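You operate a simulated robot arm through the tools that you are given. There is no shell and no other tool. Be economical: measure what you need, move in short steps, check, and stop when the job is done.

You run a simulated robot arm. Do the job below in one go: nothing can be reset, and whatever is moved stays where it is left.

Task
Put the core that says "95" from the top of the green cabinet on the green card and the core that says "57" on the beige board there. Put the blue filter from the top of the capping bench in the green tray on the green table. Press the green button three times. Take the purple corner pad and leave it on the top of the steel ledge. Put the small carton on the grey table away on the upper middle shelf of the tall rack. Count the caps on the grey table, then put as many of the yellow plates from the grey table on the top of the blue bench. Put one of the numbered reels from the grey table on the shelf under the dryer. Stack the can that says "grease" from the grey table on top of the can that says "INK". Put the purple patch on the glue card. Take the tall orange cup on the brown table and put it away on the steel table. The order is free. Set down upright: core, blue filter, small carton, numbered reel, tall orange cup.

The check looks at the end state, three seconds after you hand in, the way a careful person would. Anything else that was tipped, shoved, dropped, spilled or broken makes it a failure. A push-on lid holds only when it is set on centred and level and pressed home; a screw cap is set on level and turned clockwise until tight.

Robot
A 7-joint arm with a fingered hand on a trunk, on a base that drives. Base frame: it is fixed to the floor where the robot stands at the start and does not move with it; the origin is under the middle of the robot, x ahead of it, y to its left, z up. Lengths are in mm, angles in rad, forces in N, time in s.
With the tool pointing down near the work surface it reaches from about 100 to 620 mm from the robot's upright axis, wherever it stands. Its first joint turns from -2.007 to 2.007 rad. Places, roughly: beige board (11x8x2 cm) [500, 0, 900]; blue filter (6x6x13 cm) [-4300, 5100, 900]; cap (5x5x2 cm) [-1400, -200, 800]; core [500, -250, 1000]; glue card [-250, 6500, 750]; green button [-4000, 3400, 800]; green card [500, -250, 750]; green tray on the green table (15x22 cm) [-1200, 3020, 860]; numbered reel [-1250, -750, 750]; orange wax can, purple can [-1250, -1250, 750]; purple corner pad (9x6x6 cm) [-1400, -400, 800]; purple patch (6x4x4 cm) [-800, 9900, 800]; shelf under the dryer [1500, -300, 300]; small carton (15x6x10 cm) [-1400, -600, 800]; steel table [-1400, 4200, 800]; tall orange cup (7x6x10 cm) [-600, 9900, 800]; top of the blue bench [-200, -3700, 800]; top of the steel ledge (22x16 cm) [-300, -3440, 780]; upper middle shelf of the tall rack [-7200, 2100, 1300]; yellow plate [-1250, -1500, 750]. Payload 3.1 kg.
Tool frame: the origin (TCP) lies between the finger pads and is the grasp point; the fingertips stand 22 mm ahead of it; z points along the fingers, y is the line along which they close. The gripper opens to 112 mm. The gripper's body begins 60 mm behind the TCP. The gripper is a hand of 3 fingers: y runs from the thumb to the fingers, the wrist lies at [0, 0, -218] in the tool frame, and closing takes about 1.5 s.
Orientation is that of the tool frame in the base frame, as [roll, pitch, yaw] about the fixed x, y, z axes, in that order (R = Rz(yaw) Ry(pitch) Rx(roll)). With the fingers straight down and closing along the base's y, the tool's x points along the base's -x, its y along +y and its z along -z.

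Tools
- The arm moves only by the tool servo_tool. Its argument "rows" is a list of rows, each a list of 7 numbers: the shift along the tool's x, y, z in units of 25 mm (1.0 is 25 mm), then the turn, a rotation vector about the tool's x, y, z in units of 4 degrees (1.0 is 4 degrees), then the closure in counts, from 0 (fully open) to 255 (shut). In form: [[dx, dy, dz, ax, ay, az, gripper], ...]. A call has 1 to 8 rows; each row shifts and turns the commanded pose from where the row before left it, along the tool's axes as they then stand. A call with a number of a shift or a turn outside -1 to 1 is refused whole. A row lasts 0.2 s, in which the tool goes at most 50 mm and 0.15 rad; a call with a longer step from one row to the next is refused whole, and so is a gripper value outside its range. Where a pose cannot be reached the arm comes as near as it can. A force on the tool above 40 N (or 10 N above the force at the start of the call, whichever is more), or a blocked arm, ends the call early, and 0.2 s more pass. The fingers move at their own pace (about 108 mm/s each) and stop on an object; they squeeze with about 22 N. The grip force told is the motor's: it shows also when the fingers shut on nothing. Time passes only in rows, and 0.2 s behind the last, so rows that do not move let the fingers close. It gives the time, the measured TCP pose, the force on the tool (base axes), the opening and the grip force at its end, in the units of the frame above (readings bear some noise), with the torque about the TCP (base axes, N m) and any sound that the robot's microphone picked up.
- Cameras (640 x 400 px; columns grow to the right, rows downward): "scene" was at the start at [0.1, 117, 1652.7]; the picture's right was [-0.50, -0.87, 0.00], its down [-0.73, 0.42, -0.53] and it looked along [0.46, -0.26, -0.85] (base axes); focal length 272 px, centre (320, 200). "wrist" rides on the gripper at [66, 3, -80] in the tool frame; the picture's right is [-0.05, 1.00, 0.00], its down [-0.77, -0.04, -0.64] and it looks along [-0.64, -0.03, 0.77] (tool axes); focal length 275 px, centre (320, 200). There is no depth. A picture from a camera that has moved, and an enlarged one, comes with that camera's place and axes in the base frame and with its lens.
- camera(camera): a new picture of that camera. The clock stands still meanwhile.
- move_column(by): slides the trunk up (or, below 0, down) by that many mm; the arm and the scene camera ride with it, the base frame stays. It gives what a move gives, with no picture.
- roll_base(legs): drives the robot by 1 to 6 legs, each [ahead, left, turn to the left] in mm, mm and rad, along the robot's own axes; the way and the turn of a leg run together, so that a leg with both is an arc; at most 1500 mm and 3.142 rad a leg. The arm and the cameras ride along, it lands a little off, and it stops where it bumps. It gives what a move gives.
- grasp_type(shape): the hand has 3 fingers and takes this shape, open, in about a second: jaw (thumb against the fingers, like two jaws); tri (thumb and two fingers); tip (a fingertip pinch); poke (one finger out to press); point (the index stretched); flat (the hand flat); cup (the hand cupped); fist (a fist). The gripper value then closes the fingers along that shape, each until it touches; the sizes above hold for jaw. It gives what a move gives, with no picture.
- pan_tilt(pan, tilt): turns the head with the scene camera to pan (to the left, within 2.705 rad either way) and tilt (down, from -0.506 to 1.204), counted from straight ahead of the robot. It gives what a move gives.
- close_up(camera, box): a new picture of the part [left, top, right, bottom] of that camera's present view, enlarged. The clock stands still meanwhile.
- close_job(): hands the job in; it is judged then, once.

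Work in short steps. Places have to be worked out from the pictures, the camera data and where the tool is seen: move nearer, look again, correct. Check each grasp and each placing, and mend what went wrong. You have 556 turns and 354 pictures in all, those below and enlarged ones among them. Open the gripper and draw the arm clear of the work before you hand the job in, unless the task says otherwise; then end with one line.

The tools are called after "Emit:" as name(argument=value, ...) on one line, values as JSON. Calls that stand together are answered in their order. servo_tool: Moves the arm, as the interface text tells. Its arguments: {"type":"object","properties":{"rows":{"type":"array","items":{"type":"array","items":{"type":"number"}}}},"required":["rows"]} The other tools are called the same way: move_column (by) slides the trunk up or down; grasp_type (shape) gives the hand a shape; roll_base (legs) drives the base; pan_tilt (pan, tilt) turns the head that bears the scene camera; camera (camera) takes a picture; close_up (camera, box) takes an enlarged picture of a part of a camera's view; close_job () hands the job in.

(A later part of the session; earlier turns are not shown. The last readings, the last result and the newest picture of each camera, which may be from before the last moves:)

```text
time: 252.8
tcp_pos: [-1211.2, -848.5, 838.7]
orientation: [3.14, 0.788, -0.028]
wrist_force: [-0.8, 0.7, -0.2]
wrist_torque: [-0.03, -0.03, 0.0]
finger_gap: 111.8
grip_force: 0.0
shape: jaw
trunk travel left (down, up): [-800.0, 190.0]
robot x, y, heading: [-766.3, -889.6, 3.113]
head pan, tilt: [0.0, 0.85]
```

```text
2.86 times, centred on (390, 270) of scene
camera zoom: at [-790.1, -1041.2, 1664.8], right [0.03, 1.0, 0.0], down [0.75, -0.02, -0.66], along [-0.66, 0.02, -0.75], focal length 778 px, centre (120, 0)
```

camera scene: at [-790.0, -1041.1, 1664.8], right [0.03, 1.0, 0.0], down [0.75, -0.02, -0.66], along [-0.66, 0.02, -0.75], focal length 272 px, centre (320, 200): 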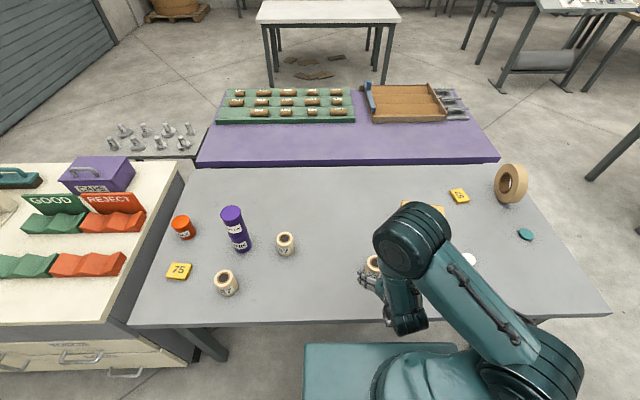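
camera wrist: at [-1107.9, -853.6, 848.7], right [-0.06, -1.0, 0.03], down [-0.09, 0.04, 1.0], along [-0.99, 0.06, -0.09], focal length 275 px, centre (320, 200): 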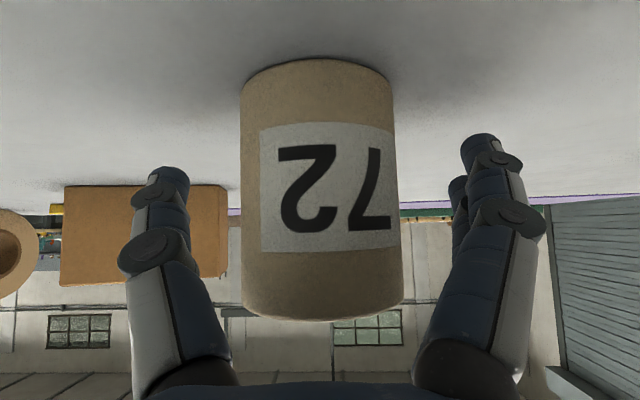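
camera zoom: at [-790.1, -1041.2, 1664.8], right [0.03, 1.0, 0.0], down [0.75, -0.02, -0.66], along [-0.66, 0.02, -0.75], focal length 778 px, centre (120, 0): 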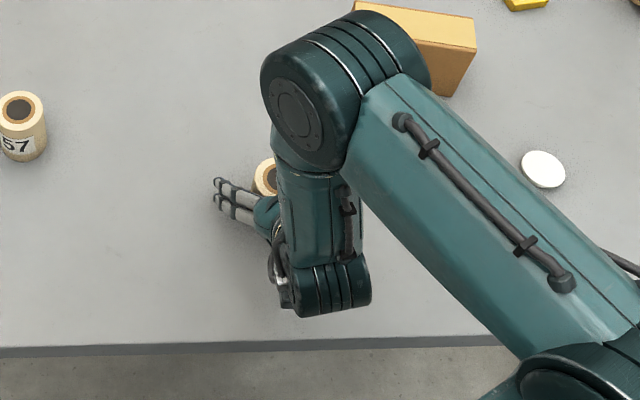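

Reel lies between the fingers. Close.

Emit:
servo_tool(rows=[[0, 0, 0, 0, 0, 0, 255], [0, 0, 0, 0, 0, 0, 255], [0, 0, 0, 0, 0, 0, 255], [0, 0, 0, 0, 0, 0, 255], [0, 0, 0, 0, 0, 0, 255], [0, 0, 0, 0, 0, 0, 255]])

Emit:
camera(camera="wrist")

```text
time: 254.2
tcp_pos: [-1210.5, -848.4, 839.3]
orientation: [-3.141, 0.789, -0.03]
wrist_force: [-0.7, 0.9, 0.2]
wrist_torque: [0.0, 0.0, 0.01]
finger_gap: 44.4
grip_force: 22.3
shape: jaw
trunk travel left (down, up): [-800.0, 190.0]
robot x, y, heading: [-769.3, -889.8, 3.115]
head pan, tilt: [0.0, 0.85]
```

```text
260 pictures are left
camera wrist: at [-1108.0, -853.5, 848.7], right [-0.06, -1.0, 0.03], down [-0.09, 0.04, 0.99], along [-0.99, 0.06, -0.09], focal length 275 px, centre (320, 200)
```

wrist: 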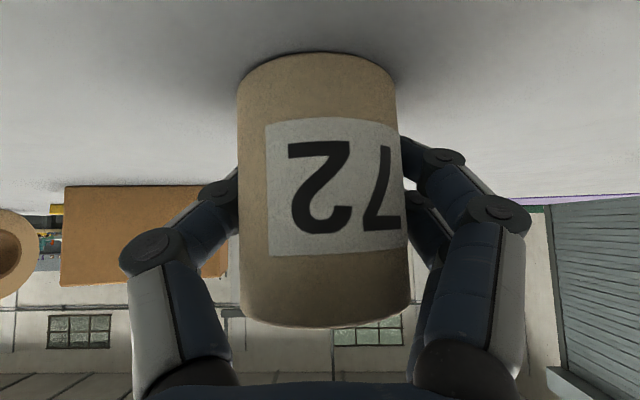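

Reel held. Lift it, bring it closer, and look at the dryer from here after backing off.

Emit:
servo_tool(rows=[[-0.7, 0, -0.7, 0, 0, 0, 255], [-0.7, 0, -0.7, 0, 0, 0, 255], [-0.7, 0, -0.7, 0, 0, 0, 255], [-0.7, 0, -0.7, 0, 0, 0, 255], [-0.7, 0, -0.7, 0, 0, 0, 255], [-0.7, 0, -0.7, 0, 0, 0, 255], [-0.7, 0, -0.7, 0, 0, 0, 255], [0, 0, 0, 0, 0, 0, 255]])

Emit:
roll_base(legs=[[-280, 0, 0], [0, 0, 3.14], [1000, -200, 0]])

Emit:
pan_tilt(pan=0.2, tilt=0.5)

Emit:
camera(camera="scene")

```text
time: 256.0
tcp_pos: [-1210.5, -846.7, 1013.9]
orientation: [3.141, 0.788, -0.028]
wrist_force: [-1.0, 1.2, -0.5]
wrist_torque: [0.0, -0.04, 0.01]
finger_gap: 44.0
grip_force: 21.8
shape: jaw
trunk travel left (down, up): [-800.0, 190.0]
robot x, y, heading: [-768.9, -890.9, 3.117]
head pan, tilt: [0.0, 0.85]
```

```text
time: 270.1
tcp_pos: [935.8, -1209.5, 1014.7]
orientation: [3.141, 0.789, 3.078]
wrist_force: [0.3, 0.3, -1.1]
wrist_torque: [-0.08, -0.02, 0.0]
finger_gap: 43.5
grip_force: 21.5
shape: jaw
trunk travel left (down, up): [-800.0, 190.0]
robot x, y, heading: [492.8, -1155.7, -0.064]
head pan, tilt: [0.0, 0.85]
```

```text
time: 270.9
tcp_pos: [935.1, -1209.9, 1013.5]
orientation: [-3.14, 0.79, 3.077]
wrist_force: [0.5, -0.2, -1.3]
wrist_torque: [0.0, 0.02, -0.02]
finger_gap: 43.4
grip_force: 21.8
shape: jaw
trunk travel left (down, up): [-800.0, 190.0]
robot x, y, heading: [495.5, -1150.4, -0.064]
head pan, tilt: [0.201, 0.499]
```

```text
259 pictures are left
camera scene: at [535.6, -985.8, 1694.7], right [0.14, -0.99, 0.0], down [-0.47, -0.07, -0.88], along [0.87, 0.12, -0.48], focal length 272 px, centre (320, 200)
```

scene: 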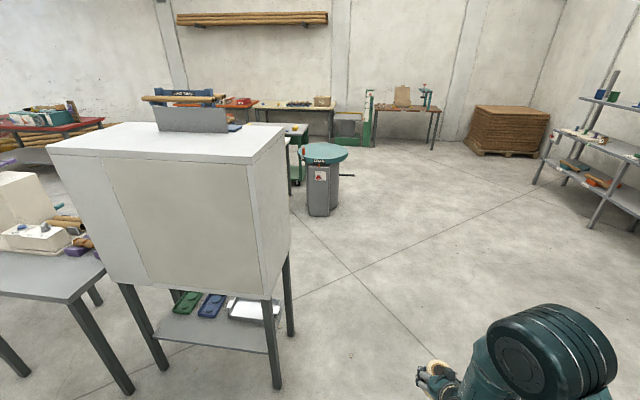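

I enlarge the dryer's shelf.

Emit:
close_up(camera="scene", box=[100, 230, 320, 390])

```text
2.50 times, centred on (210, 310) of scene
camera zoom: at [535.6, -985.8, 1694.7], right [0.14, -0.99, 0.0], down [-0.47, -0.07, -0.88], along [0.87, 0.12, -0.48], focal length 680 px, centre (595, -75)
```

zoom: 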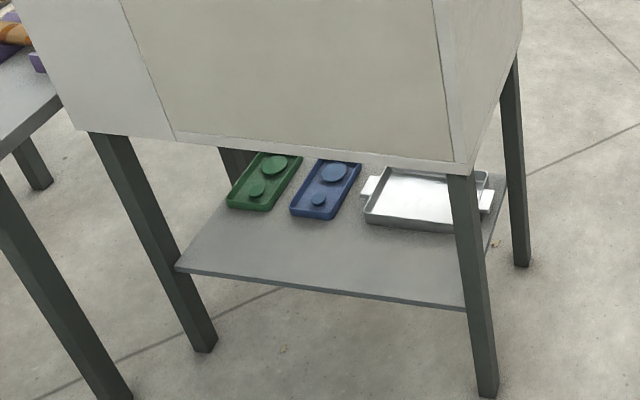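

The front strip of the shelf (x≈1362–1460, y −600…58) is free, dryer bottom at z≈733. I'll enter from the front-right: first retract the arm and drive to open floor at about [1045,-1080], turned 0.67.

Emit:
servo_tool(rows=[[-0.7, 0, -0.7, 0, 0, 0, 255], [0.7, 0, -0.7, 0, 0, 0, 255], [0.7, 0, -0.7, 0, 0, 0, 255], [0.7, 0, -0.7, 0, 0, 0, 255], [0.7, 0, -0.7, 0, 0, 0, 255], [0, 0, 0, 0, 0, 0, 255]])

Emit:
roll_base(legs=[[545, 100, 0], [0, 0, 0.735]])

Emit:
pan_tilt(pan=0.0, tilt=0.8)

Emit:
camera(camera="scene")

```text
time: 272.3
tcp_pos: [841.7, -1204.5, 1037.0]
orientation: [3.14, 0.786, 3.079]
wrist_force: [0.5, -0.1, -1.7]
wrist_torque: [0.0, 0.01, 0.04]
finger_gap: 43.6
grip_force: 22.6
shape: jaw
out of reach, approached as far as the arm can: row 5
trunk travel left (down, up): [-800.0, 190.0]
robot x, y, heading: [492.9, -1152.5, -0.06]
head pan, tilt: [0.201, 0.499]
```

```text
time: 277.4
tcp_pos: [1326.5, -892.0, 1038.6]
orientation: [-3.141, 0.787, -2.467]
wrist_force: [-0.8, 0.2, -1.4]
wrist_torque: [-0.01, -0.02, 0.0]
finger_gap: 43.3
grip_force: 22.1
shape: jaw
trunk travel left (down, up): [-800.0, 190.0]
robot x, y, heading: [1035.0, -1086.3, 0.679]
head pan, tilt: [0.201, 0.499]
```

```text
time: 278.2
tcp_pos: [1326.4, -893.1, 1038.4]
orientation: [3.139, 0.787, -2.465]
wrist_force: [0.3, 1.3, -1.3]
wrist_torque: [-0.02, 0.0, -0.04]
finger_gap: 43.5
grip_force: 22.2
shape: jaw
trunk travel left (down, up): [-800.0, 190.0]
robot x, y, heading: [1034.0, -1084.6, 0.678]
head pan, tilt: [0.0, 0.799]
```

```text
257 pictures are left
camera scene: at [956.8, -957.2, 1668.8], right [0.63, -0.78, 0.0], down [-0.56, -0.45, -0.7], along [0.54, 0.44, -0.72], focal length 272 px, centre (320, 200)
```

scene: 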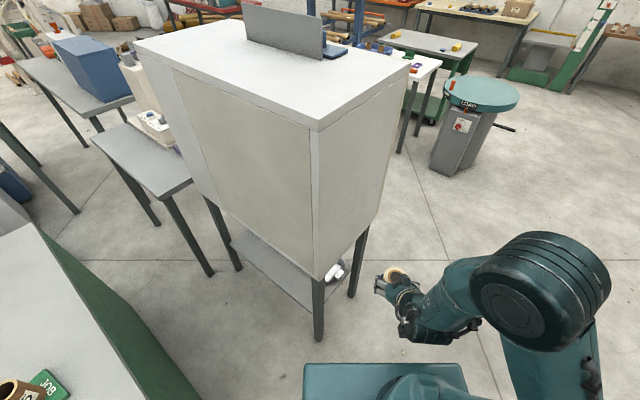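

The −y side between the right legs is a better entry: the strip in front of the white tray near [1440,-500]. I drive to [1440,-1130] facing +y.

Emit:
roll_base(legs=[[280, -290, 0], [0, 0, 0.893]])

Emit:
move_column(by=-600)

Emit:
pan_tilt(pan=0.1, tilt=0.5)

Emit:
camera(camera="scene")

Emit:
camera(camera="wrist")

```text
time: 283.0
tcp_pos: [1463.1, -793.4, 1037.8]
orientation: [3.141, 0.787, -1.57]
wrist_force: [0.1, 0.9, -1.3]
wrist_torque: [-0.01, -0.03, 0.0]
finger_gap: 43.3
grip_force: 21.8
shape: jaw
trunk travel left (down, up): [-800.0, 190.0]
robot x, y, heading: [1435.8, -1142.4, 1.574]
head pan, tilt: [0.0, 0.799]
```

```text
refused: -600 is not a number from -400 to 400
```

```text
time: 283.8
tcp_pos: [1463.0, -794.2, 1038.0]
orientation: [3.14, 0.788, -1.569]
wrist_force: [-0.3, -0.5, -0.6]
wrist_torque: [0.0, -0.01, -0.01]
finger_gap: 43.1
grip_force: 22.5
shape: jaw
trunk travel left (down, up): [-800.0, 190.0]
robot x, y, heading: [1431.0, -1140.9, 1.569]
head pan, tilt: [0.099, 0.499]
```

```text
256 pictures are left
camera scene: at [1272.5, -1113.7, 1694.7], right [0.99, 0.1, 0.0], down [0.05, -0.48, -0.88], along [-0.09, 0.87, -0.48], focal length 272 px, centre (320, 200)
```

scene: 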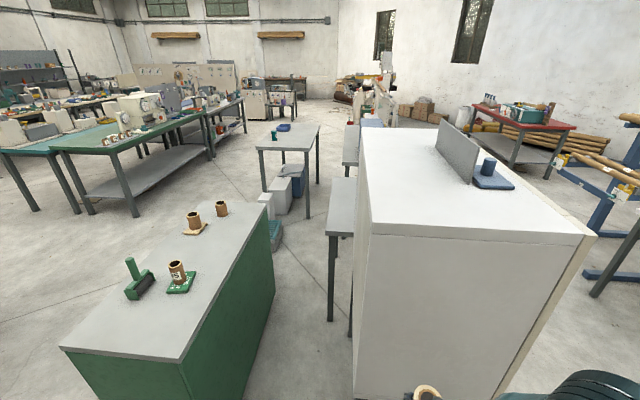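

```text
255 pictures are left
camera wrist: at [1459.8, -896.9, 1047.9], right [-1.0, 0.03, 0.03], down [0.04, 0.09, 0.99], along [0.03, 1.0, -0.1], focal length 275 px, centre (320, 200)
```

wrist: 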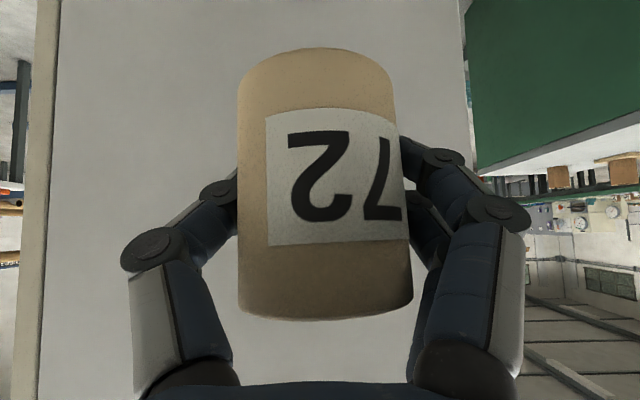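

I lower the trunk by 600 in two steps.

Emit:
move_column(by=-400)

Emit:
move_column(by=-200)

Emit:
pan_tilt(pan=0.0, tilt=0.7)

Emit:
camera(camera="scene")

Emit:
camera(camera="wrist")

```text
time: 287.7
tcp_pos: [1463.4, -793.8, 638.0]
orientation: [3.141, 0.787, -1.571]
wrist_force: [-0.1, -0.7, -1.5]
wrist_torque: [-0.01, -0.03, 0.01]
finger_gap: 43.2
grip_force: 21.8
shape: jaw
trunk travel left (down, up): [-400.0, 590.0]
robot x, y, heading: [1434.0, -1139.5, 1.575]
head pan, tilt: [0.099, 0.499]
```

```text
time: 289.8
tcp_pos: [1461.7, -794.8, 439.2]
orientation: [3.14, 0.787, -1.568]
wrist_force: [0.2, 0.7, -0.8]
wrist_torque: [-0.02, 0.01, -0.03]
finger_gap: 43.1
grip_force: 22.2
shape: jaw
trunk travel left (down, up): [-200.0, 790.0]
robot x, y, heading: [1435.5, -1142.4, 1.571]
head pan, tilt: [0.099, 0.499]
```

```text
time: 290.6
tcp_pos: [1462.7, -792.9, 438.6]
orientation: [3.14, 0.788, -1.569]
wrist_force: [-0.3, 0.4, -0.7]
wrist_torque: [-0.01, -0.03, 0.02]
finger_gap: 42.7
grip_force: 22.4
shape: jaw
trunk travel left (down, up): [-200.0, 790.0]
robot x, y, heading: [1433.7, -1145.5, 1.57]
head pan, tilt: [0.0, 0.7]
```

```text
254 pictures are left
camera scene: at [1281.5, -1119.3, 1077.1], right [1.0, 0.0, 0.0], down [0.0, -0.64, -0.77], along [0.0, 0.77, -0.64], focal length 272 px, centre (320, 200)
```

scene: 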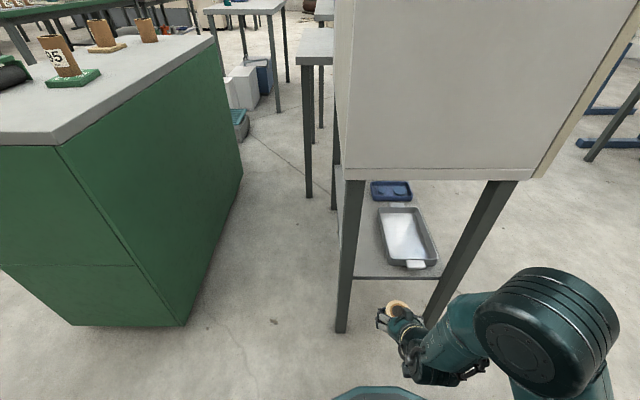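

```text
253 pictures are left
camera wrist: at [1459.8, -896.9, 447.9], right [-1.0, 0.03, 0.03], down [0.04, 0.09, 0.99], along [0.03, 1.0, -0.1], focal length 275 px, centre (320, 200)
```

wrist: 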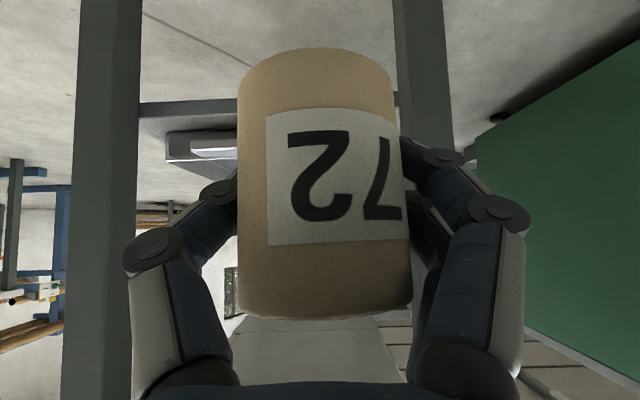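

The free strip runs x≈1375–1530. I bring the reel in at z≈395 toward [1455,-510].

Emit:
servo_tool(rows=[[0.6, 0.15, 0.6, 0, 0, 0, 255], [0.6, 0.15, 0.6, 0, 0, 0, 255], [-0.8, 0, 0.8, 0, 0, 0, 255], [-0.8, 0, 0.8, 0, 0, 0, 255], [-0.8, 0, 0.8, 0, 0, 0, 255], [-0.8, 0, 0.8, 0, 0, 0, 255], [0, 0, 0, 0, 0, 0, 255]])

Emit:
camera(camera="wrist")

Emit:
camera(camera="scene")

```text
time: 292.2
tcp_pos: [1456.6, -682.1, 393.4]
orientation: [3.139, 0.789, -1.57]
wrist_force: [-0.2, -0.4, -1.2]
wrist_torque: [-0.01, 0.0, 0.01]
finger_gap: 42.8
grip_force: 21.8
shape: jaw
trunk travel left (down, up): [-200.0, 790.0]
robot x, y, heading: [1433.2, -1138.2, 1.569]
head pan, tilt: [0.0, 0.7]
```

```text
252 pictures are left
camera wrist: at [1452.4, -784.4, 404.2], right [-1.0, 0.03, 0.03], down [0.04, 0.09, 0.99], along [0.03, 1.0, -0.1], focal length 275 px, centre (320, 200)
```

wrist: 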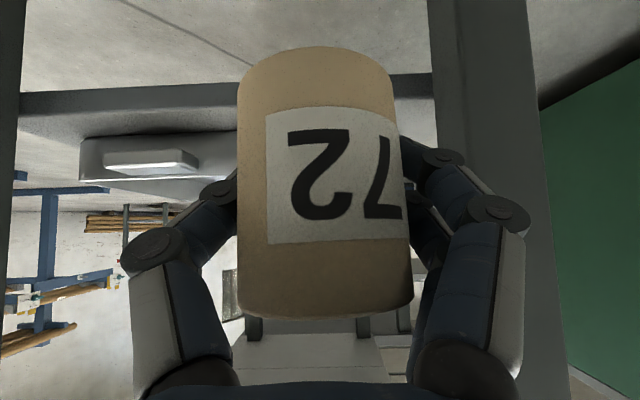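

```text
251 pictures are left
camera scene: at [1281.5, -1119.2, 1077.0], right [1.0, 0.0, 0.0], down [0.0, -0.64, -0.76], along [0.0, 0.76, -0.64], focal length 272 px, centre (320, 200)
```

scene: 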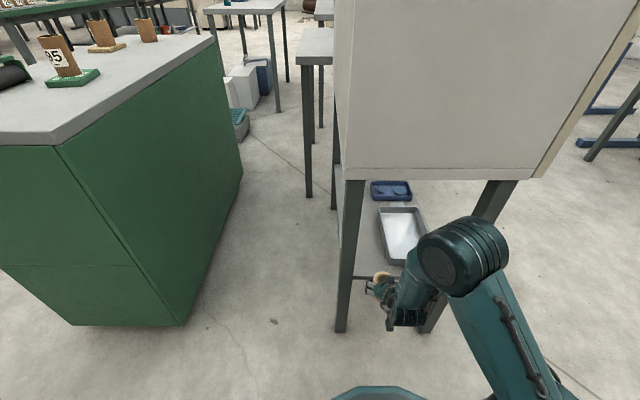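

The right knuckle would pass close to the leg (inner edge x≈1388), so I shift 22 mm to +x (tray there starts at x≈1570) and continue in.

Emit:
servo_tool(rows=[[0, -0.9, 0, 0, 0, 0, 255], [-0.8, 0, 0.8, 0, 0, 0, 255], [-0.8, 0, 0.8, 0, 0, 0, 255], [-0.8, 0, 0.8, 0, 0, 0, 255], [0, 0, 0, 0, 0, 0, 255]])

Emit:
camera(camera="wrist")

Emit:
close_up(camera="scene", box=[320, 160, 540, 340])

```text
time: 293.4
tcp_pos: [1475.9, -596.3, 396.3]
orientation: [3.14, 0.787, -1.569]
wrist_force: [0.7, 0.1, -1.1]
wrist_torque: [0.02, 0.01, -0.01]
finger_gap: 42.9
grip_force: 21.4
shape: jaw
trunk travel left (down, up): [-200.0, 790.0]
robot x, y, heading: [1433.3, -1142.4, 1.576]
head pan, tilt: [0.0, 0.7]
```

```text
250 pictures are left
camera wrist: at [1473.0, -698.4, 405.2], right [-1.0, 0.03, 0.03], down [0.04, 0.09, 0.99], along [0.03, 0.99, -0.1], focal length 275 px, centre (320, 200)
```

wrist: 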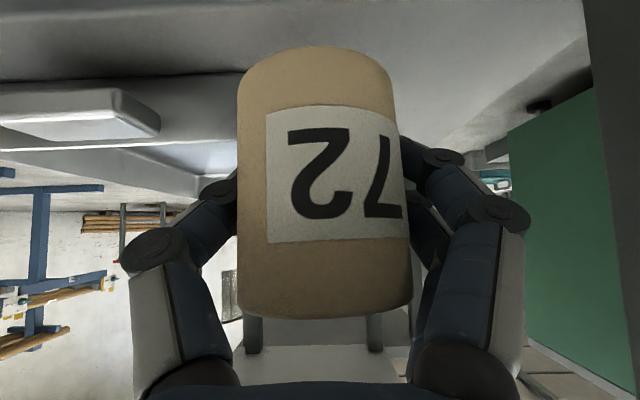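

```text
2.22 times, centred on (430, 250) of scene
camera zoom: at [1281.5, -1119.1, 1077.0], right [1.0, 0.0, 0.0], down [0.0, -0.64, -0.76], along [0.0, 0.76, -0.64], focal length 605 px, centre (76, 89)
```

zoom: 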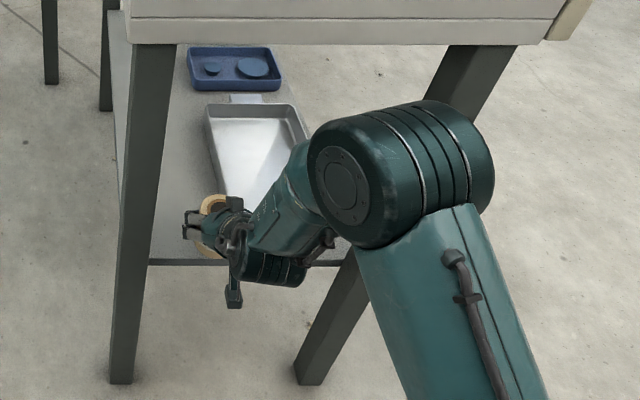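

Clear. I drive the base ahead 80 mm (the arm rides along).

Emit:
roll_base(legs=[[80, 0, 0]])

Emit:
camera(camera="wrist")

Emit:
close_up(camera="scene", box=[320, 160, 540, 340])

```text
time: 294.4
tcp_pos: [1475.8, -513.1, 396.2]
orientation: [3.139, 0.786, -1.567]
wrist_force: [-0.3, 0.4, -1.1]
wrist_torque: [0.0, -0.02, 0.01]
finger_gap: 43.1
grip_force: 22.6
shape: jaw
trunk travel left (down, up): [-200.0, 790.0]
robot x, y, heading: [1436.1, -1058.0, 1.575]
head pan, tilt: [0.0, 0.7]
```

```text
248 pictures are left
camera wrist: at [1472.5, -615.9, 405.3], right [-1.0, 0.03, 0.03], down [0.04, 0.09, 0.99], along [0.03, 1.0, -0.1], focal length 275 px, centre (320, 200)
```

wrist: 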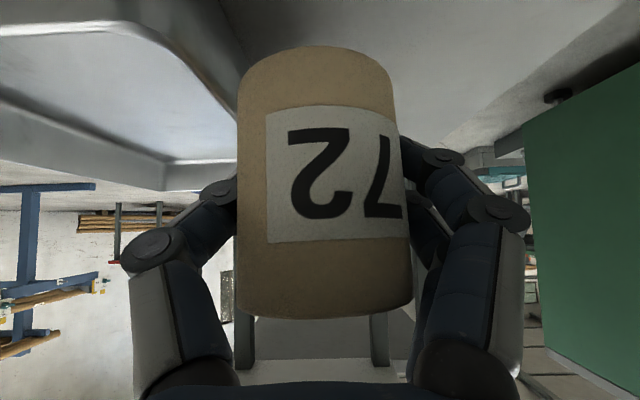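

```text
2.22 times, centred on (430, 250) of scene
camera zoom: at [1281.2, -1036.5, 1077.0], right [1.0, 0.0, 0.0], down [0.0, -0.64, -0.76], along [0.0, 0.76, -0.64], focal length 605 px, centre (76, 89)
```

zoom: 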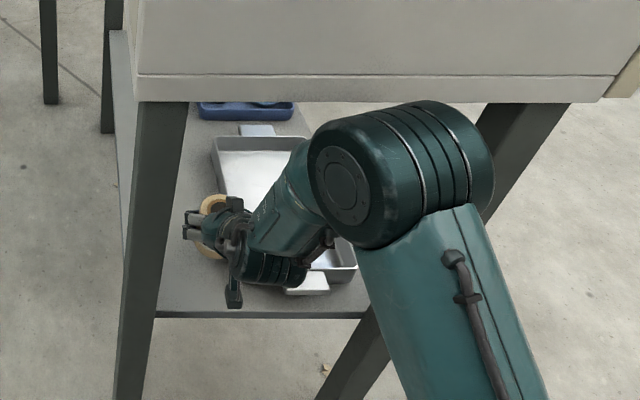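

The tray edge (x≈1525) is near; now past the leg I shift 17 mm back to −x, then lower.

Emit:
servo_tool(rows=[[0, 0.68, 0, 0, 0, 0, 255], [0.5, 0, 0.5, 0, 0, 0, 255], [0.4, 0, 0.4, 0, 0, 0, 255], [0.15, 0, 0.15, 0, 0, 0, 255], [0.1, 0, 0.1, 0, 0, 0, 255], [0, 0, 0, 0, 0, 0, 255]])

Emit:
camera(camera="wrist")

Emit:
close_up(camera="scene", box=[340, 200, 460, 300])

```text
time: 295.8
tcp_pos: [1459.3, -512.4, 357.4]
orientation: [3.139, 0.795, -1.57]
wrist_force: [2.4, 2.7, 19.1]
wrist_torque: [0.11, 0.17, -0.04]
finger_gap: 42.4
grip_force: 22.3
shape: jaw
trunk travel left (down, up): [-200.0, 790.0]
robot x, y, heading: [1436.7, -1058.9, 1.568]
head pan, tilt: [0.0, 0.7]
```

```text
246 pictures are left
camera wrist: at [1455.4, -615.6, 366.2], right [-1.0, 0.03, 0.03], down [0.04, 0.09, 1.0], along [0.03, 1.0, -0.09], focal length 275 px, centre (320, 200)
```

wrist: 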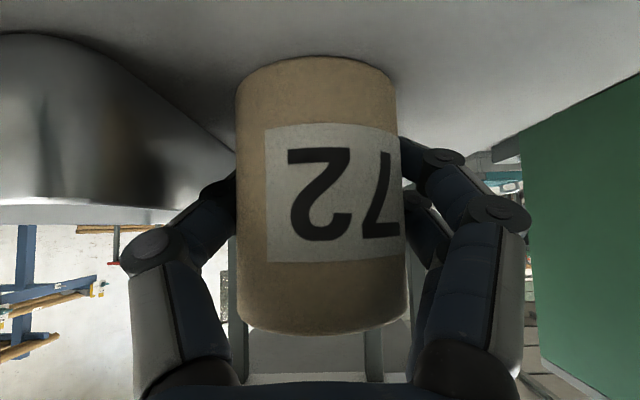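

```text
4.00 times, centred on (400, 250) of scene
camera zoom: at [1281.2, -1038.6, 1077.3], right [1.0, 0.0, 0.0], down [0.0, -0.64, -0.77], along [0.0, 0.77, -0.64], focal length 1089 px, centre (0, 0)
```

zoom: 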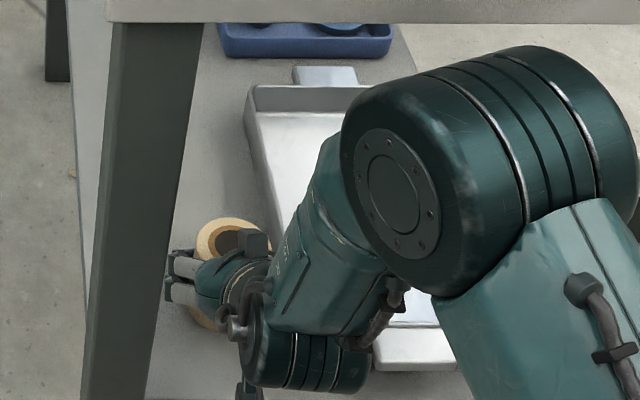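

Reel stands on the shelf (19 N contact). The tray is near the left finger, so I ease up slightly, open only to ~53 mm, and back out along the tool axis.

Emit:
servo_tool(rows=[[-0.05, 0, -0.05, 0, 0, 0, 255], [0, 0, 0, 0, 0, 0, 145], [0, 0, 0, 0, 0, 0, 135], [0, 0, 0, 0, 0, 0, 135], [0, 0, 0, 0, 0, 0, 135]])

Emit:
camera(camera="wrist")

```text
time: 297.0
tcp_pos: [1459.1, -513.8, 355.6]
orientation: [-3.141, 0.786, -1.57]
wrist_force: [0.3, -0.5, 0.3]
wrist_torque: [-0.01, 0.0, 0.0]
finger_gap: 52.7
grip_force: 0.1
shape: jaw
trunk travel left (down, up): [-200.0, 790.0]
robot x, y, heading: [1432.3, -1061.2, 1.575]
head pan, tilt: [0.0, 0.7]
```

```text
244 pictures are left
camera wrist: at [1455.5, -616.3, 366.0], right [-1.0, 0.03, 0.03], down [0.04, 0.1, 0.99], along [0.03, 0.99, -0.1], focal length 275 px, centre (320, 200)
```

wrist: 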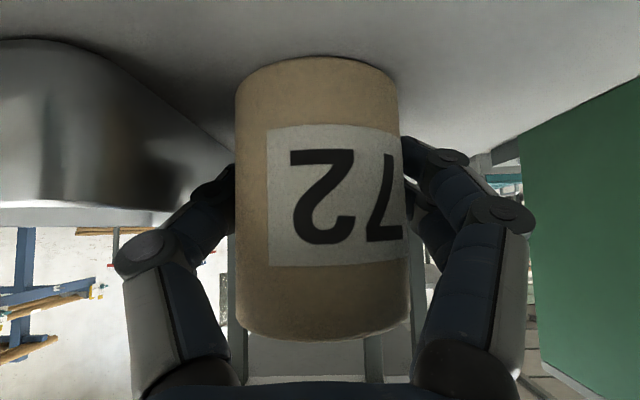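

Fingers barely clear; open a bit more (~60 mm), then back out.

Emit:
servo_tool(rows=[[0, 0, 0, 0, 0, 0, 125], [0, 0, 0, 0, 0, 0, 118], [0, 0, 0, 0, 0, 0, 118]])

Emit:
camera(camera="wrist")

```text
time: 297.8
tcp_pos: [1458.9, -513.5, 357.3]
orientation: [3.14, 0.787, -1.57]
wrist_force: [-1.3, -0.5, 0.0]
wrist_torque: [-0.04, -0.05, -0.01]
finger_gap: 58.5
grip_force: 0.1
shape: jaw
trunk travel left (down, up): [-200.0, 790.0]
robot x, y, heading: [1438.8, -1062.6, 1.571]
head pan, tilt: [0.0, 0.7]
```

```text
243 pictures are left
camera wrist: at [1455.4, -616.0, 366.2], right [-1.0, 0.03, 0.03], down [0.04, 0.09, 0.99], along [0.03, 1.0, -0.1], focal length 275 px, centre (320, 200)
```

wrist: 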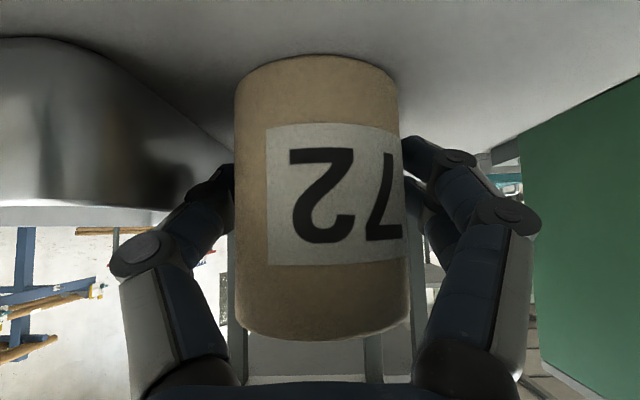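

Reel stays put while fingers part. Now back out along −z of the tool with the hand kept narrow.

Emit:
servo_tool(rows=[[0, 0, -0.5, 0, 0, 0, 115], [0, 0, -0.8, 0, 0, 0, 115], [0, 0, -0.8, 0, 0, 0, 115], [0, 0, -0.8, 0, 0, 0, 115], [0, 0, 0, 0, 0, 0, 115]])

Emit:
camera(camera="wrist")

```text
time: 299.0
tcp_pos: [1458.6, -566.4, 406.6]
orientation: [3.139, 0.787, -1.568]
wrist_force: [0.7, -0.6, 0.5]
wrist_torque: [0.0, 0.0, 0.03]
finger_gap: 60.7
grip_force: 0.0
shape: jaw
trunk travel left (down, up): [-200.0, 790.0]
robot x, y, heading: [1434.2, -1059.1, 1.581]
head pan, tilt: [0.0, 0.7]
```

```text
242 pictures are left
camera wrist: at [1456.3, -668.7, 416.7], right [-1.0, 0.03, 0.03], down [0.04, 0.09, 0.99], along [0.03, 1.0, -0.1], focal length 275 px, centre (320, 200)
```

wrist: 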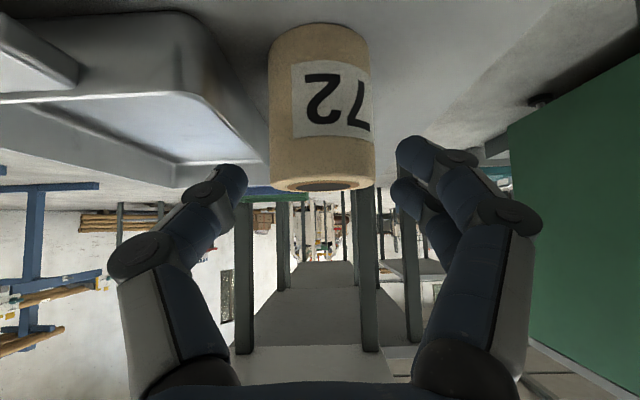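

Reel stands well. I back a little, shift +x for leg clearance, then back out with the base.

Emit:
servo_tool(rows=[[0.2, 0, -0.8, 0, 0, 0, 115], [0, -0.8, 0, 0, 0, 0, 115], [0, 0, 0, 0, 0, 0, 115]])

Emit:
roll_base(legs=[[-300, 0, 0]])

Emit:
camera(camera="wrist")

Emit:
camera(camera="scene")

```text
time: 299.8
tcp_pos: [1479.6, -582.9, 418.2]
orientation: [3.14, 0.787, -1.568]
wrist_force: [0.7, -0.2, -0.2]
wrist_torque: [0.0, -0.01, -0.02]
finger_gap: 60.9
grip_force: 0.0
shape: jaw
trunk travel left (down, up): [-200.0, 790.0]
robot x, y, heading: [1436.9, -1058.9, 1.577]
head pan, tilt: [0.0, 0.7]
```

```text
time: 301.9
tcp_pos: [1480.3, -887.7, 417.5]
orientation: [3.14, 0.785, -1.57]
wrist_force: [0.0, -0.3, 0.5]
wrist_torque: [-0.01, -0.01, -0.01]
finger_gap: 60.8
grip_force: 0.0
shape: jaw
trunk travel left (down, up): [-200.0, 790.0]
robot x, y, heading: [1431.8, -1364.9, 1.576]
head pan, tilt: [0.0, 0.7]
```

```text
241 pictures are left
camera wrist: at [1477.9, -990.3, 426.7], right [-1.0, 0.03, 0.03], down [0.04, 0.09, 0.99], along [0.03, 1.0, -0.1], focal length 275 px, centre (320, 200)
```

wrist: 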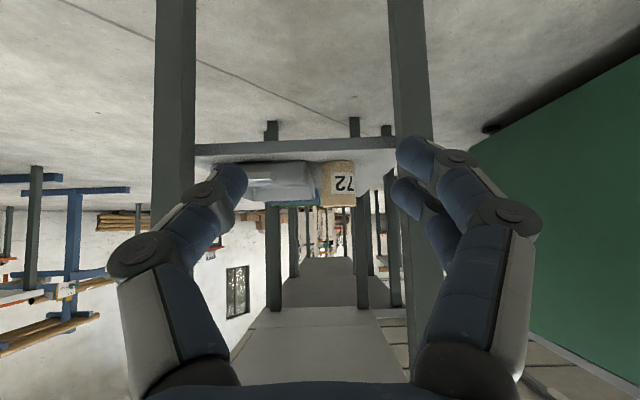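

```text
240 pictures are left
camera scene: at [1282.4, -1340.4, 1077.0], right [1.0, 0.0, 0.0], down [0.0, -0.64, -0.76], along [0.0, 0.76, -0.64], focal length 272 px, centre (320, 200)
```

scene: 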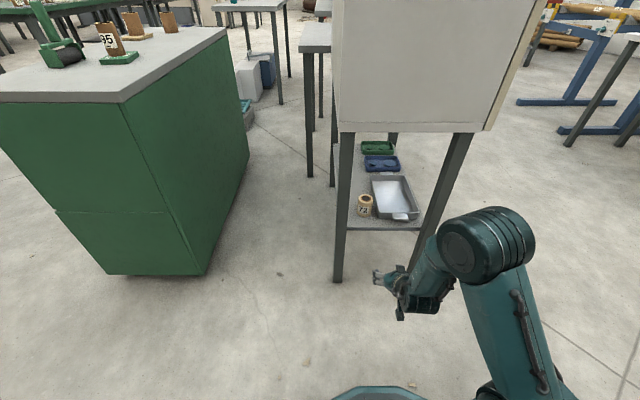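

Reel placed. Raise the trunk again and look toward the tall rack while driving back to the grey table.

Emit:
move_column(by=400)

Emit:
move_column(by=200)

Emit:
roll_base(legs=[[0, 0, 1.565], [1300, -110, 0], [800, -500, 0]])

Emit:
pan_tilt(pan=-0.5, tilt=0.1)

Emit:
camera(camera="scene")

```text
time: 305.7
tcp_pos: [1480.3, -887.1, 817.0]
orientation: [3.141, 0.786, -1.57]
wrist_force: [0.9, 0.3, -0.8]
wrist_torque: [0.0, -0.04, 0.02]
finger_gap: 61.0
grip_force: 0.1
shape: jaw
trunk travel left (down, up): [-600.0, 390.0]
robot x, y, heading: [1436.4, -1364.8, 1.576]
head pan, tilt: [0.0, 0.7]
```

```text
time: 307.9
tcp_pos: [1480.5, -887.6, 1017.1]
orientation: [3.14, 0.786, -1.568]
wrist_force: [-0.4, 0.4, -0.4]
wrist_torque: [0.01, -0.01, 0.0]
finger_gap: 60.7
grip_force: 0.1
shape: jaw
trunk travel left (down, up): [-800.0, 190.0]
robot x, y, heading: [1435.0, -1364.2, 1.575]
head pan, tilt: [0.0, 0.7]
```

```text
time: 322.9
tcp_pos: [-1159.7, -704.7, 1017.6]
orientation: [3.139, 0.788, -0.008]
wrist_force: [-0.2, 0.2, 0.4]
wrist_torque: [-0.01, 0.02, -0.01]
finger_gap: 60.8
grip_force: 0.0
shape: jaw
trunk travel left (down, up): [-800.0, 190.0]
robot x, y, heading: [-687.8, -756.1, 3.133]
head pan, tilt: [0.0, 0.7]
```

```text
time: 323.9
tcp_pos: [-1160.0, -705.7, 1015.6]
orientation: [3.141, 0.786, -0.009]
wrist_force: [-0.2, 0.8, 0.9]
wrist_torque: [0.01, 0.02, -0.01]
finger_gap: 60.8
grip_force: 0.1
shape: jaw
trunk travel left (down, up): [-800.0, 190.0]
robot x, y, heading: [-684.8, -752.2, 3.132]
head pan, tilt: [-0.499, 0.099]
```

```text
239 pictures are left
camera scene: at [-706.0, -866.8, 1731.7], right [0.48, 0.88, 0.0], down [0.09, -0.05, -0.99], along [-0.87, 0.48, -0.1], focal length 272 px, centre (320, 200)
```

scene: 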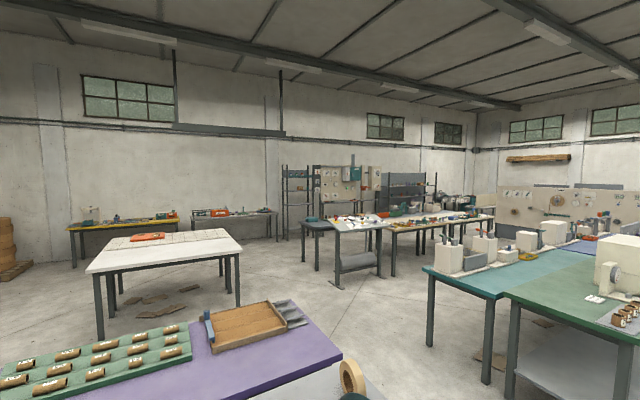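

Emit:
close_up(camera="scene", box=[270, 155, 330, 245])

Emit:
close_up(camera="scene", box=[370, 155, 450, 220])

```text
4.44 times, centred on (300, 200) of scene
camera zoom: at [-706.0, -866.8, 1731.7], right [0.48, 0.88, 0.0], down [0.09, -0.05, -0.99], along [-0.87, 0.48, -0.1], focal length 1210 px, centre (409, 200)
```

zoom: 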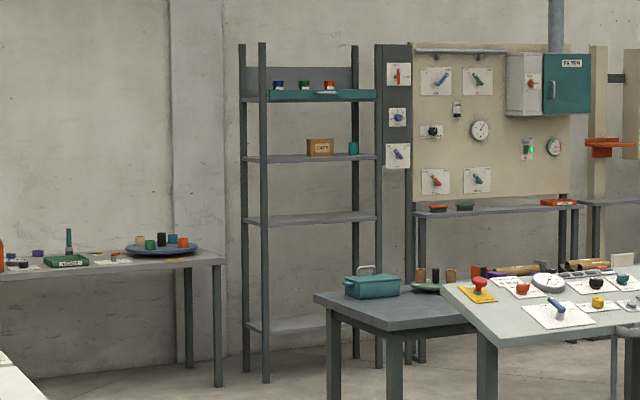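

```text
6.15 times, centred on (410, 188) of scene
camera zoom: at [-706.0, -866.8, 1731.7], right [0.48, 0.88, 0.0], down [0.09, -0.05, -0.99], along [-0.87, 0.48, -0.1], focal length 1675 px, centre (-234, 277)
```

zoom: 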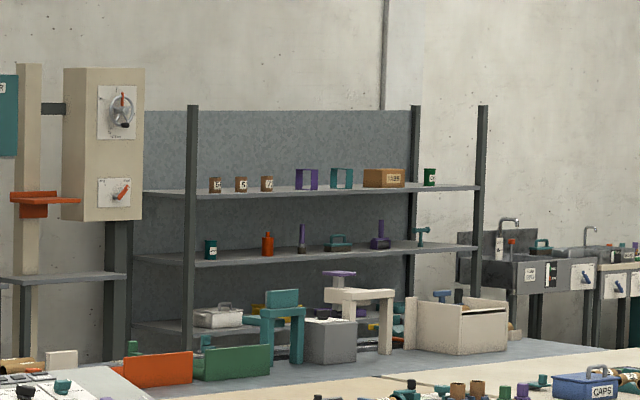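

The rack's upper middle shelf has ~350 mm headroom, so the carton must be held tilted 45°, gripped across its 60 mm width from one end. I look closely at the carton now.

Emit:
pan_tilt(pan=-0.3, tilt=0.85)

Emit:
camera(camera="scene")

Emit:
camera(camera="wrist")

```text
time: 325.0
tcp_pos: [-1159.9, -705.3, 1016.1]
orientation: [3.141, 0.788, -0.008]
wrist_force: [-0.6, -0.1, 0.5]
wrist_torque: [0.01, 0.01, -0.01]
finger_gap: 60.9
grip_force: 0.2
shape: jaw
trunk travel left (down, up): [-800.0, 190.0]
robot x, y, heading: [-683.4, -758.1, 3.13]
head pan, tilt: [-0.3, 0.85]
```

```text
236 pictures are left
camera scene: at [-700.0, -887.7, 1664.8], right [0.3, 0.95, 0.0], down [0.72, -0.23, -0.66], along [-0.63, 0.2, -0.75], focal length 272 px, centre (320, 200)
```

scene: 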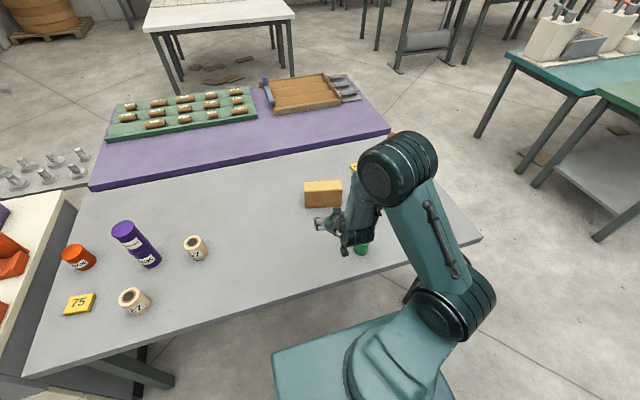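

```text
235 pictures are left
camera wrist: at [-1056.8, -708.6, 1026.7], right [-0.04, -1.0, 0.03], down [-0.09, 0.04, 0.99], along [-0.99, 0.04, -0.1], focal length 275 px, centre (320, 200)
```

wrist: 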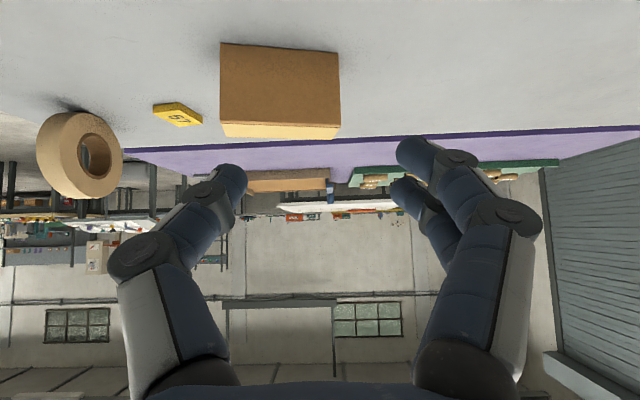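

Carton: centre about [-1405,-648], long axis turned ~9.5°. I'll grip its +y end with the tool pointing toward −y, tilted 45°. First shift the base to y≈-450, then turn the tool.

Emit:
roll_base(legs=[[110, -308, 0]])

Emit:
servo_tool(rows=[[0, 0, 0, -1, 0, -1, 0], [0, 0, 0, -1, 0, -1, 0], [0, 0, 0, -1, 0, -1, 0], [0, 0, 0, -1, 0, -1, 0], [0, 0, 0, -1, 0, -1, 0], [0, 0, 0, -1, 0, -1, 0], [0, 0, 0, -1, 0, -1, 0]])

Emit:
servo_tool(rows=[[0, 0, 0, -1, 0, -1, 0], [0, 0, 0, -1, 0, -1, 0], [0, 0, 0, -1, 0, -1, 0], [0, 0, 0, -1, 0, -1, 0], [0, 0, 0, -1, 0, -1, 0], [0, 0, 0, -1, 0, -1, 0], [0, 0, 0, -1, 0, -1, 0]])

Emit:
camera(camera="wrist")

Emit:
camera(camera="scene")

```text
time: 327.1
tcp_pos: [-1267.6, -406.0, 1017.7]
orientation: [3.14, 0.788, -0.004]
wrist_force: [-0.5, 0.1, -0.3]
wrist_torque: [0.0, 0.01, -0.02]
finger_gap: 60.8
grip_force: 0.0
shape: jaw
trunk travel left (down, up): [-800.0, 190.0]
robot x, y, heading: [-789.3, -453.5, 3.143]
head pan, tilt: [-0.3, 0.85]
```

```text
time: 328.8
tcp_pos: [-1230.5, -566.7, 1062.2]
orientation: [-3.138, 0.788, 0.543]
wrist_force: [0.3, 0.1, 0.5]
wrist_torque: [0.03, -0.03, 0.0]
finger_gap: 111.8
grip_force: 0.0
shape: jaw
out of reach, approached as far as the arm can: row 2, 3, 4, 5, 6, 7
trunk travel left (down, up): [-800.0, 190.0]
robot x, y, heading: [-791.2, -452.1, 3.139]
head pan, tilt: [-0.3, 0.85]
```

```text
time: 330.4
tcp_pos: [-1219.7, -572.5, 1060.8]
orientation: [-3.07, 0.63, 0.979]
wrist_force: [-0.1, -0.1, -1.3]
wrist_torque: [0.01, -0.06, 0.01]
finger_gap: 112.3
grip_force: 0.0
shape: jaw
out of reach, approached as far as the arm can: row 1, 2, 3, 4, 6
trunk travel left (down, up): [-800.0, 190.0]
robot x, y, heading: [-790.0, -454.3, 3.137]
head pan, tilt: [-0.3, 0.85]
```

```text
234 pictures are left
camera wrist: at [-1156.6, -492.8, 1085.7], right [0.78, -0.62, -0.03], down [-0.13, -0.21, 0.97], along [-0.61, -0.75, -0.25], focal length 275 px, centre (320, 200)
```

wrist: 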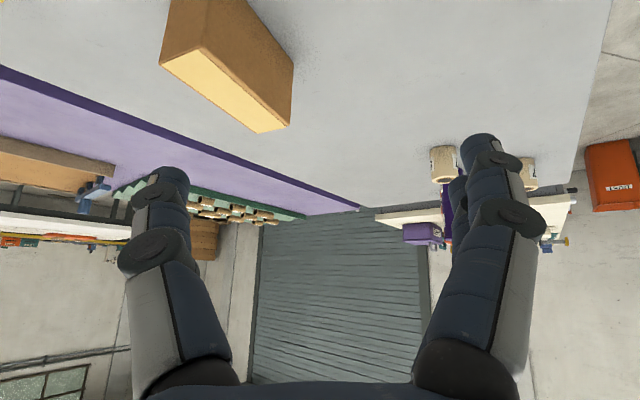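

```text
233 pictures are left
camera scene: at [-806.9, -585.7, 1664.7], right [0.3, 0.95, 0.0], down [0.72, -0.22, -0.66], along [-0.63, 0.2, -0.75], focal length 272 px, centre (320, 200)
```

scene: 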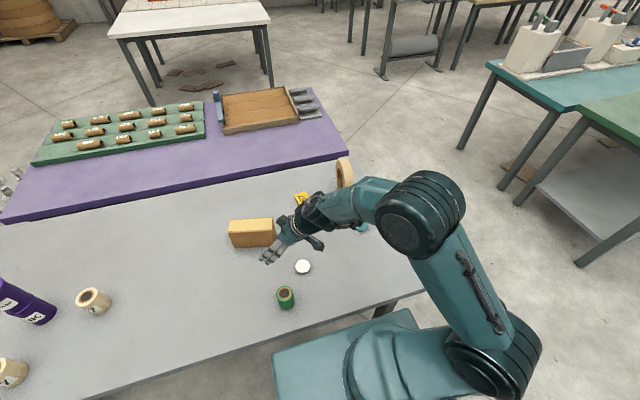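

That tool direction is out of the arm's reach from here. Better: pick the carton with a vertical tool, turn it so its end faces the robot, set it down on the table and regrasp. I undo the turn first.

Emit:
servo_tool(rows=[[0, 0, 0, 1, 0, 1, 0], [0, 0, 0, 1, 0, 1, 0], [0, 0, 0, 1, 0, 1, 0], [0, 0, 0, 1, 0, 1, 0], [0, 0, 0, 1, 0, 1, 0], [0, 0, 0, 1, 0, 1, 0], [0, 0, 0, 1, 0, 1, 0]])

```text
time: 331.9
tcp_pos: [-1221.3, -572.0, 1059.4]
orientation: [-2.953, 0.695, 0.365]
wrist_force: [-0.3, -0.4, 0.5]
wrist_torque: [-0.04, -0.01, 0.0]
finger_gap: 111.9
grip_force: 0.1
shape: jaw
trunk travel left (down, up): [-800.0, 190.0]
robot x, y, heading: [-789.5, -456.4, 3.136]
head pan, tilt: [-0.3, 0.85]
```

The command follows the measured pose. I level the tool to vertical now.

Emit:
servo_tool(rows=[[0, 0, 0, -0.9, 0, 0, 0], [0, 0, 0, -0.9, 0, 0, 0], [0, 0, 0, -0.9, 0, 0, 0], [0, 0, 0, 0, 1, 0, 0], [0, 0, 0, 0, 1, 0, 0], [0, 0, 0, 0, 1, 0, 0], [0, 0, 0, 0, 1, 0, 0], [0, 0, 0, 0, 1, 0, 0]])

Emit:
servo_tool(rows=[[0, 0, 0, 0, 1, 0, 0], [0, 0, 0, 0, 1, 0, 0], [0, 0, 0, 0, 1, 0, 0], [0, 0, 0, 0, 1, 0, 0], [0, 0, 0, 0, 0.95, 0, 0], [0, 0, 0, 0, 0, 0, 0]])

```text
time: 333.8
tcp_pos: [-1221.3, -570.6, 1060.2]
orientation: [-3.139, 0.37, 0.37]
wrist_force: [-1.0, -0.4, 0.6]
wrist_torque: [0.03, 0.03, 0.02]
finger_gap: 111.7
grip_force: 0.0
shape: jaw
trunk travel left (down, up): [-800.0, 190.0]
robot x, y, heading: [-788.5, -451.9, 3.141]
head pan, tilt: [-0.3, 0.85]
```

```text
time: 335.1
tcp_pos: [-1223.4, -569.5, 1060.1]
orientation: [-3.141, 0.0, 0.368]
wrist_force: [0.4, -0.1, 0.3]
wrist_torque: [-0.02, -0.02, 0.0]
finger_gap: 111.9
grip_force: 0.1
shape: jaw
out of reach, approached as far as the arm can: row 1
trunk travel left (down, up): [-800.0, 190.0]
robot x, y, heading: [-793.6, -454.1, 3.139]
head pan, tilt: [-0.3, 0.85]
```

Vertical now. I shift the base left 170 mm, then turn the tool yaw to ~1.4.

Emit:
roll_base(legs=[[15, 170, 0]])

Emit:
servo_tool(rows=[[0, 0, 0, 0, 0, -1, 0], [0, 0, 0, 0, 0, -1, 0], [0, 0, 0, 0, 0, -1, 0], [0, 0, 0, 0, 0, -1, 0], [0, 0, 0, 0, 0, -1, 0], [0, 0, 0, 0, 0, -1, 0], [0, 0, 0, 0, 0, -1, 0], [0, 0, 0, 0, 0, -1, 0]])

Emit:
servo_tool(rows=[[0, 0, 0, 0, 0, -1, 0], [0, 0, 0, 0, 0, -1, 0], [0, 0, 0, 0, 0, -1, 0], [0, 0, 0, 0, 0, -1, 0], [0, 0, 0, 0, 0, -1, 0], [0, 0, 0, 0, 0, -1, 0], [0, 0, 0, 0, 0, -0.85, 0], [0, 0, 0, 0, 0, 0, 0]])

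Emit:
camera(camera="wrist")

Emit:
camera(camera="scene")

```text
time: 336.6
tcp_pos: [-1237.2, -745.5, 1060.3]
orientation: [-3.141, -0.001, 0.367]
wrist_force: [0.0, -0.5, 0.4]
wrist_torque: [0.01, -0.02, 0.02]
finger_gap: 111.8
grip_force: 0.0
shape: jaw
trunk travel left (down, up): [-800.0, 190.0]
robot x, y, heading: [-809.5, -629.9, 3.142]
head pan, tilt: [-0.3, 0.85]
```

```text
time: 338.4
tcp_pos: [-1237.9, -745.3, 1060.7]
orientation: [3.14, -0.001, 0.929]
wrist_force: [0.4, -0.2, 0.2]
wrist_torque: [0.0, -0.03, 0.0]
finger_gap: 111.9
grip_force: 0.0
shape: jaw
trunk travel left (down, up): [-800.0, 190.0]
robot x, y, heading: [-808.4, -626.9, 3.142]
head pan, tilt: [-0.3, 0.85]
```

```text
time: 340.2
tcp_pos: [-1237.1, -746.3, 1059.2]
orientation: [-3.141, 0.0, 1.407]
wrist_force: [0.5, 0.0, 0.0]
wrist_torque: [0.01, 0.01, 0.0]
finger_gap: 111.9
grip_force: 0.1
shape: jaw
trunk travel left (down, up): [-800.0, 190.0]
robot x, y, heading: [-807.3, -633.2, 3.142]
head pan, tilt: [-0.3, 0.85]
```

```text
232 pictures are left
camera wrist: at [-1223.5, -679.9, 1140.1], right [0.98, -0.21, 0.0], down [-0.16, -0.75, 0.64], along [-0.13, -0.62, -0.77], focal length 275 px, centre (320, 200)
```

wrist: 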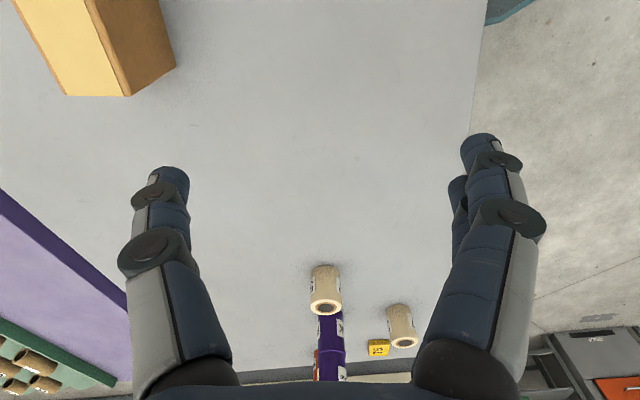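

```text
231 pictures are left
camera scene: at [-821.2, -761.0, 1664.7], right [0.3, 0.95, 0.0], down [0.72, -0.22, -0.66], along [-0.63, 0.2, -0.75], focal length 272 px, centre (320, 200)
```

scene: 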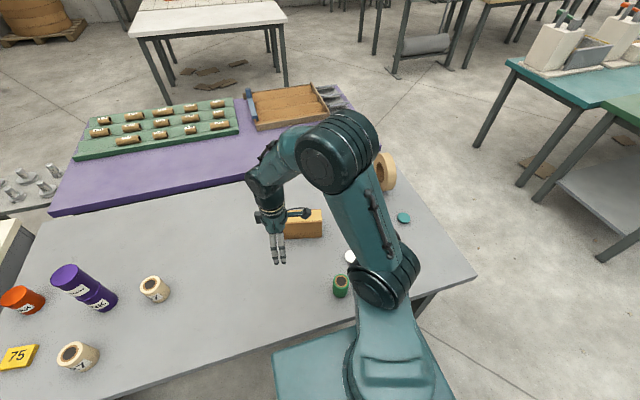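

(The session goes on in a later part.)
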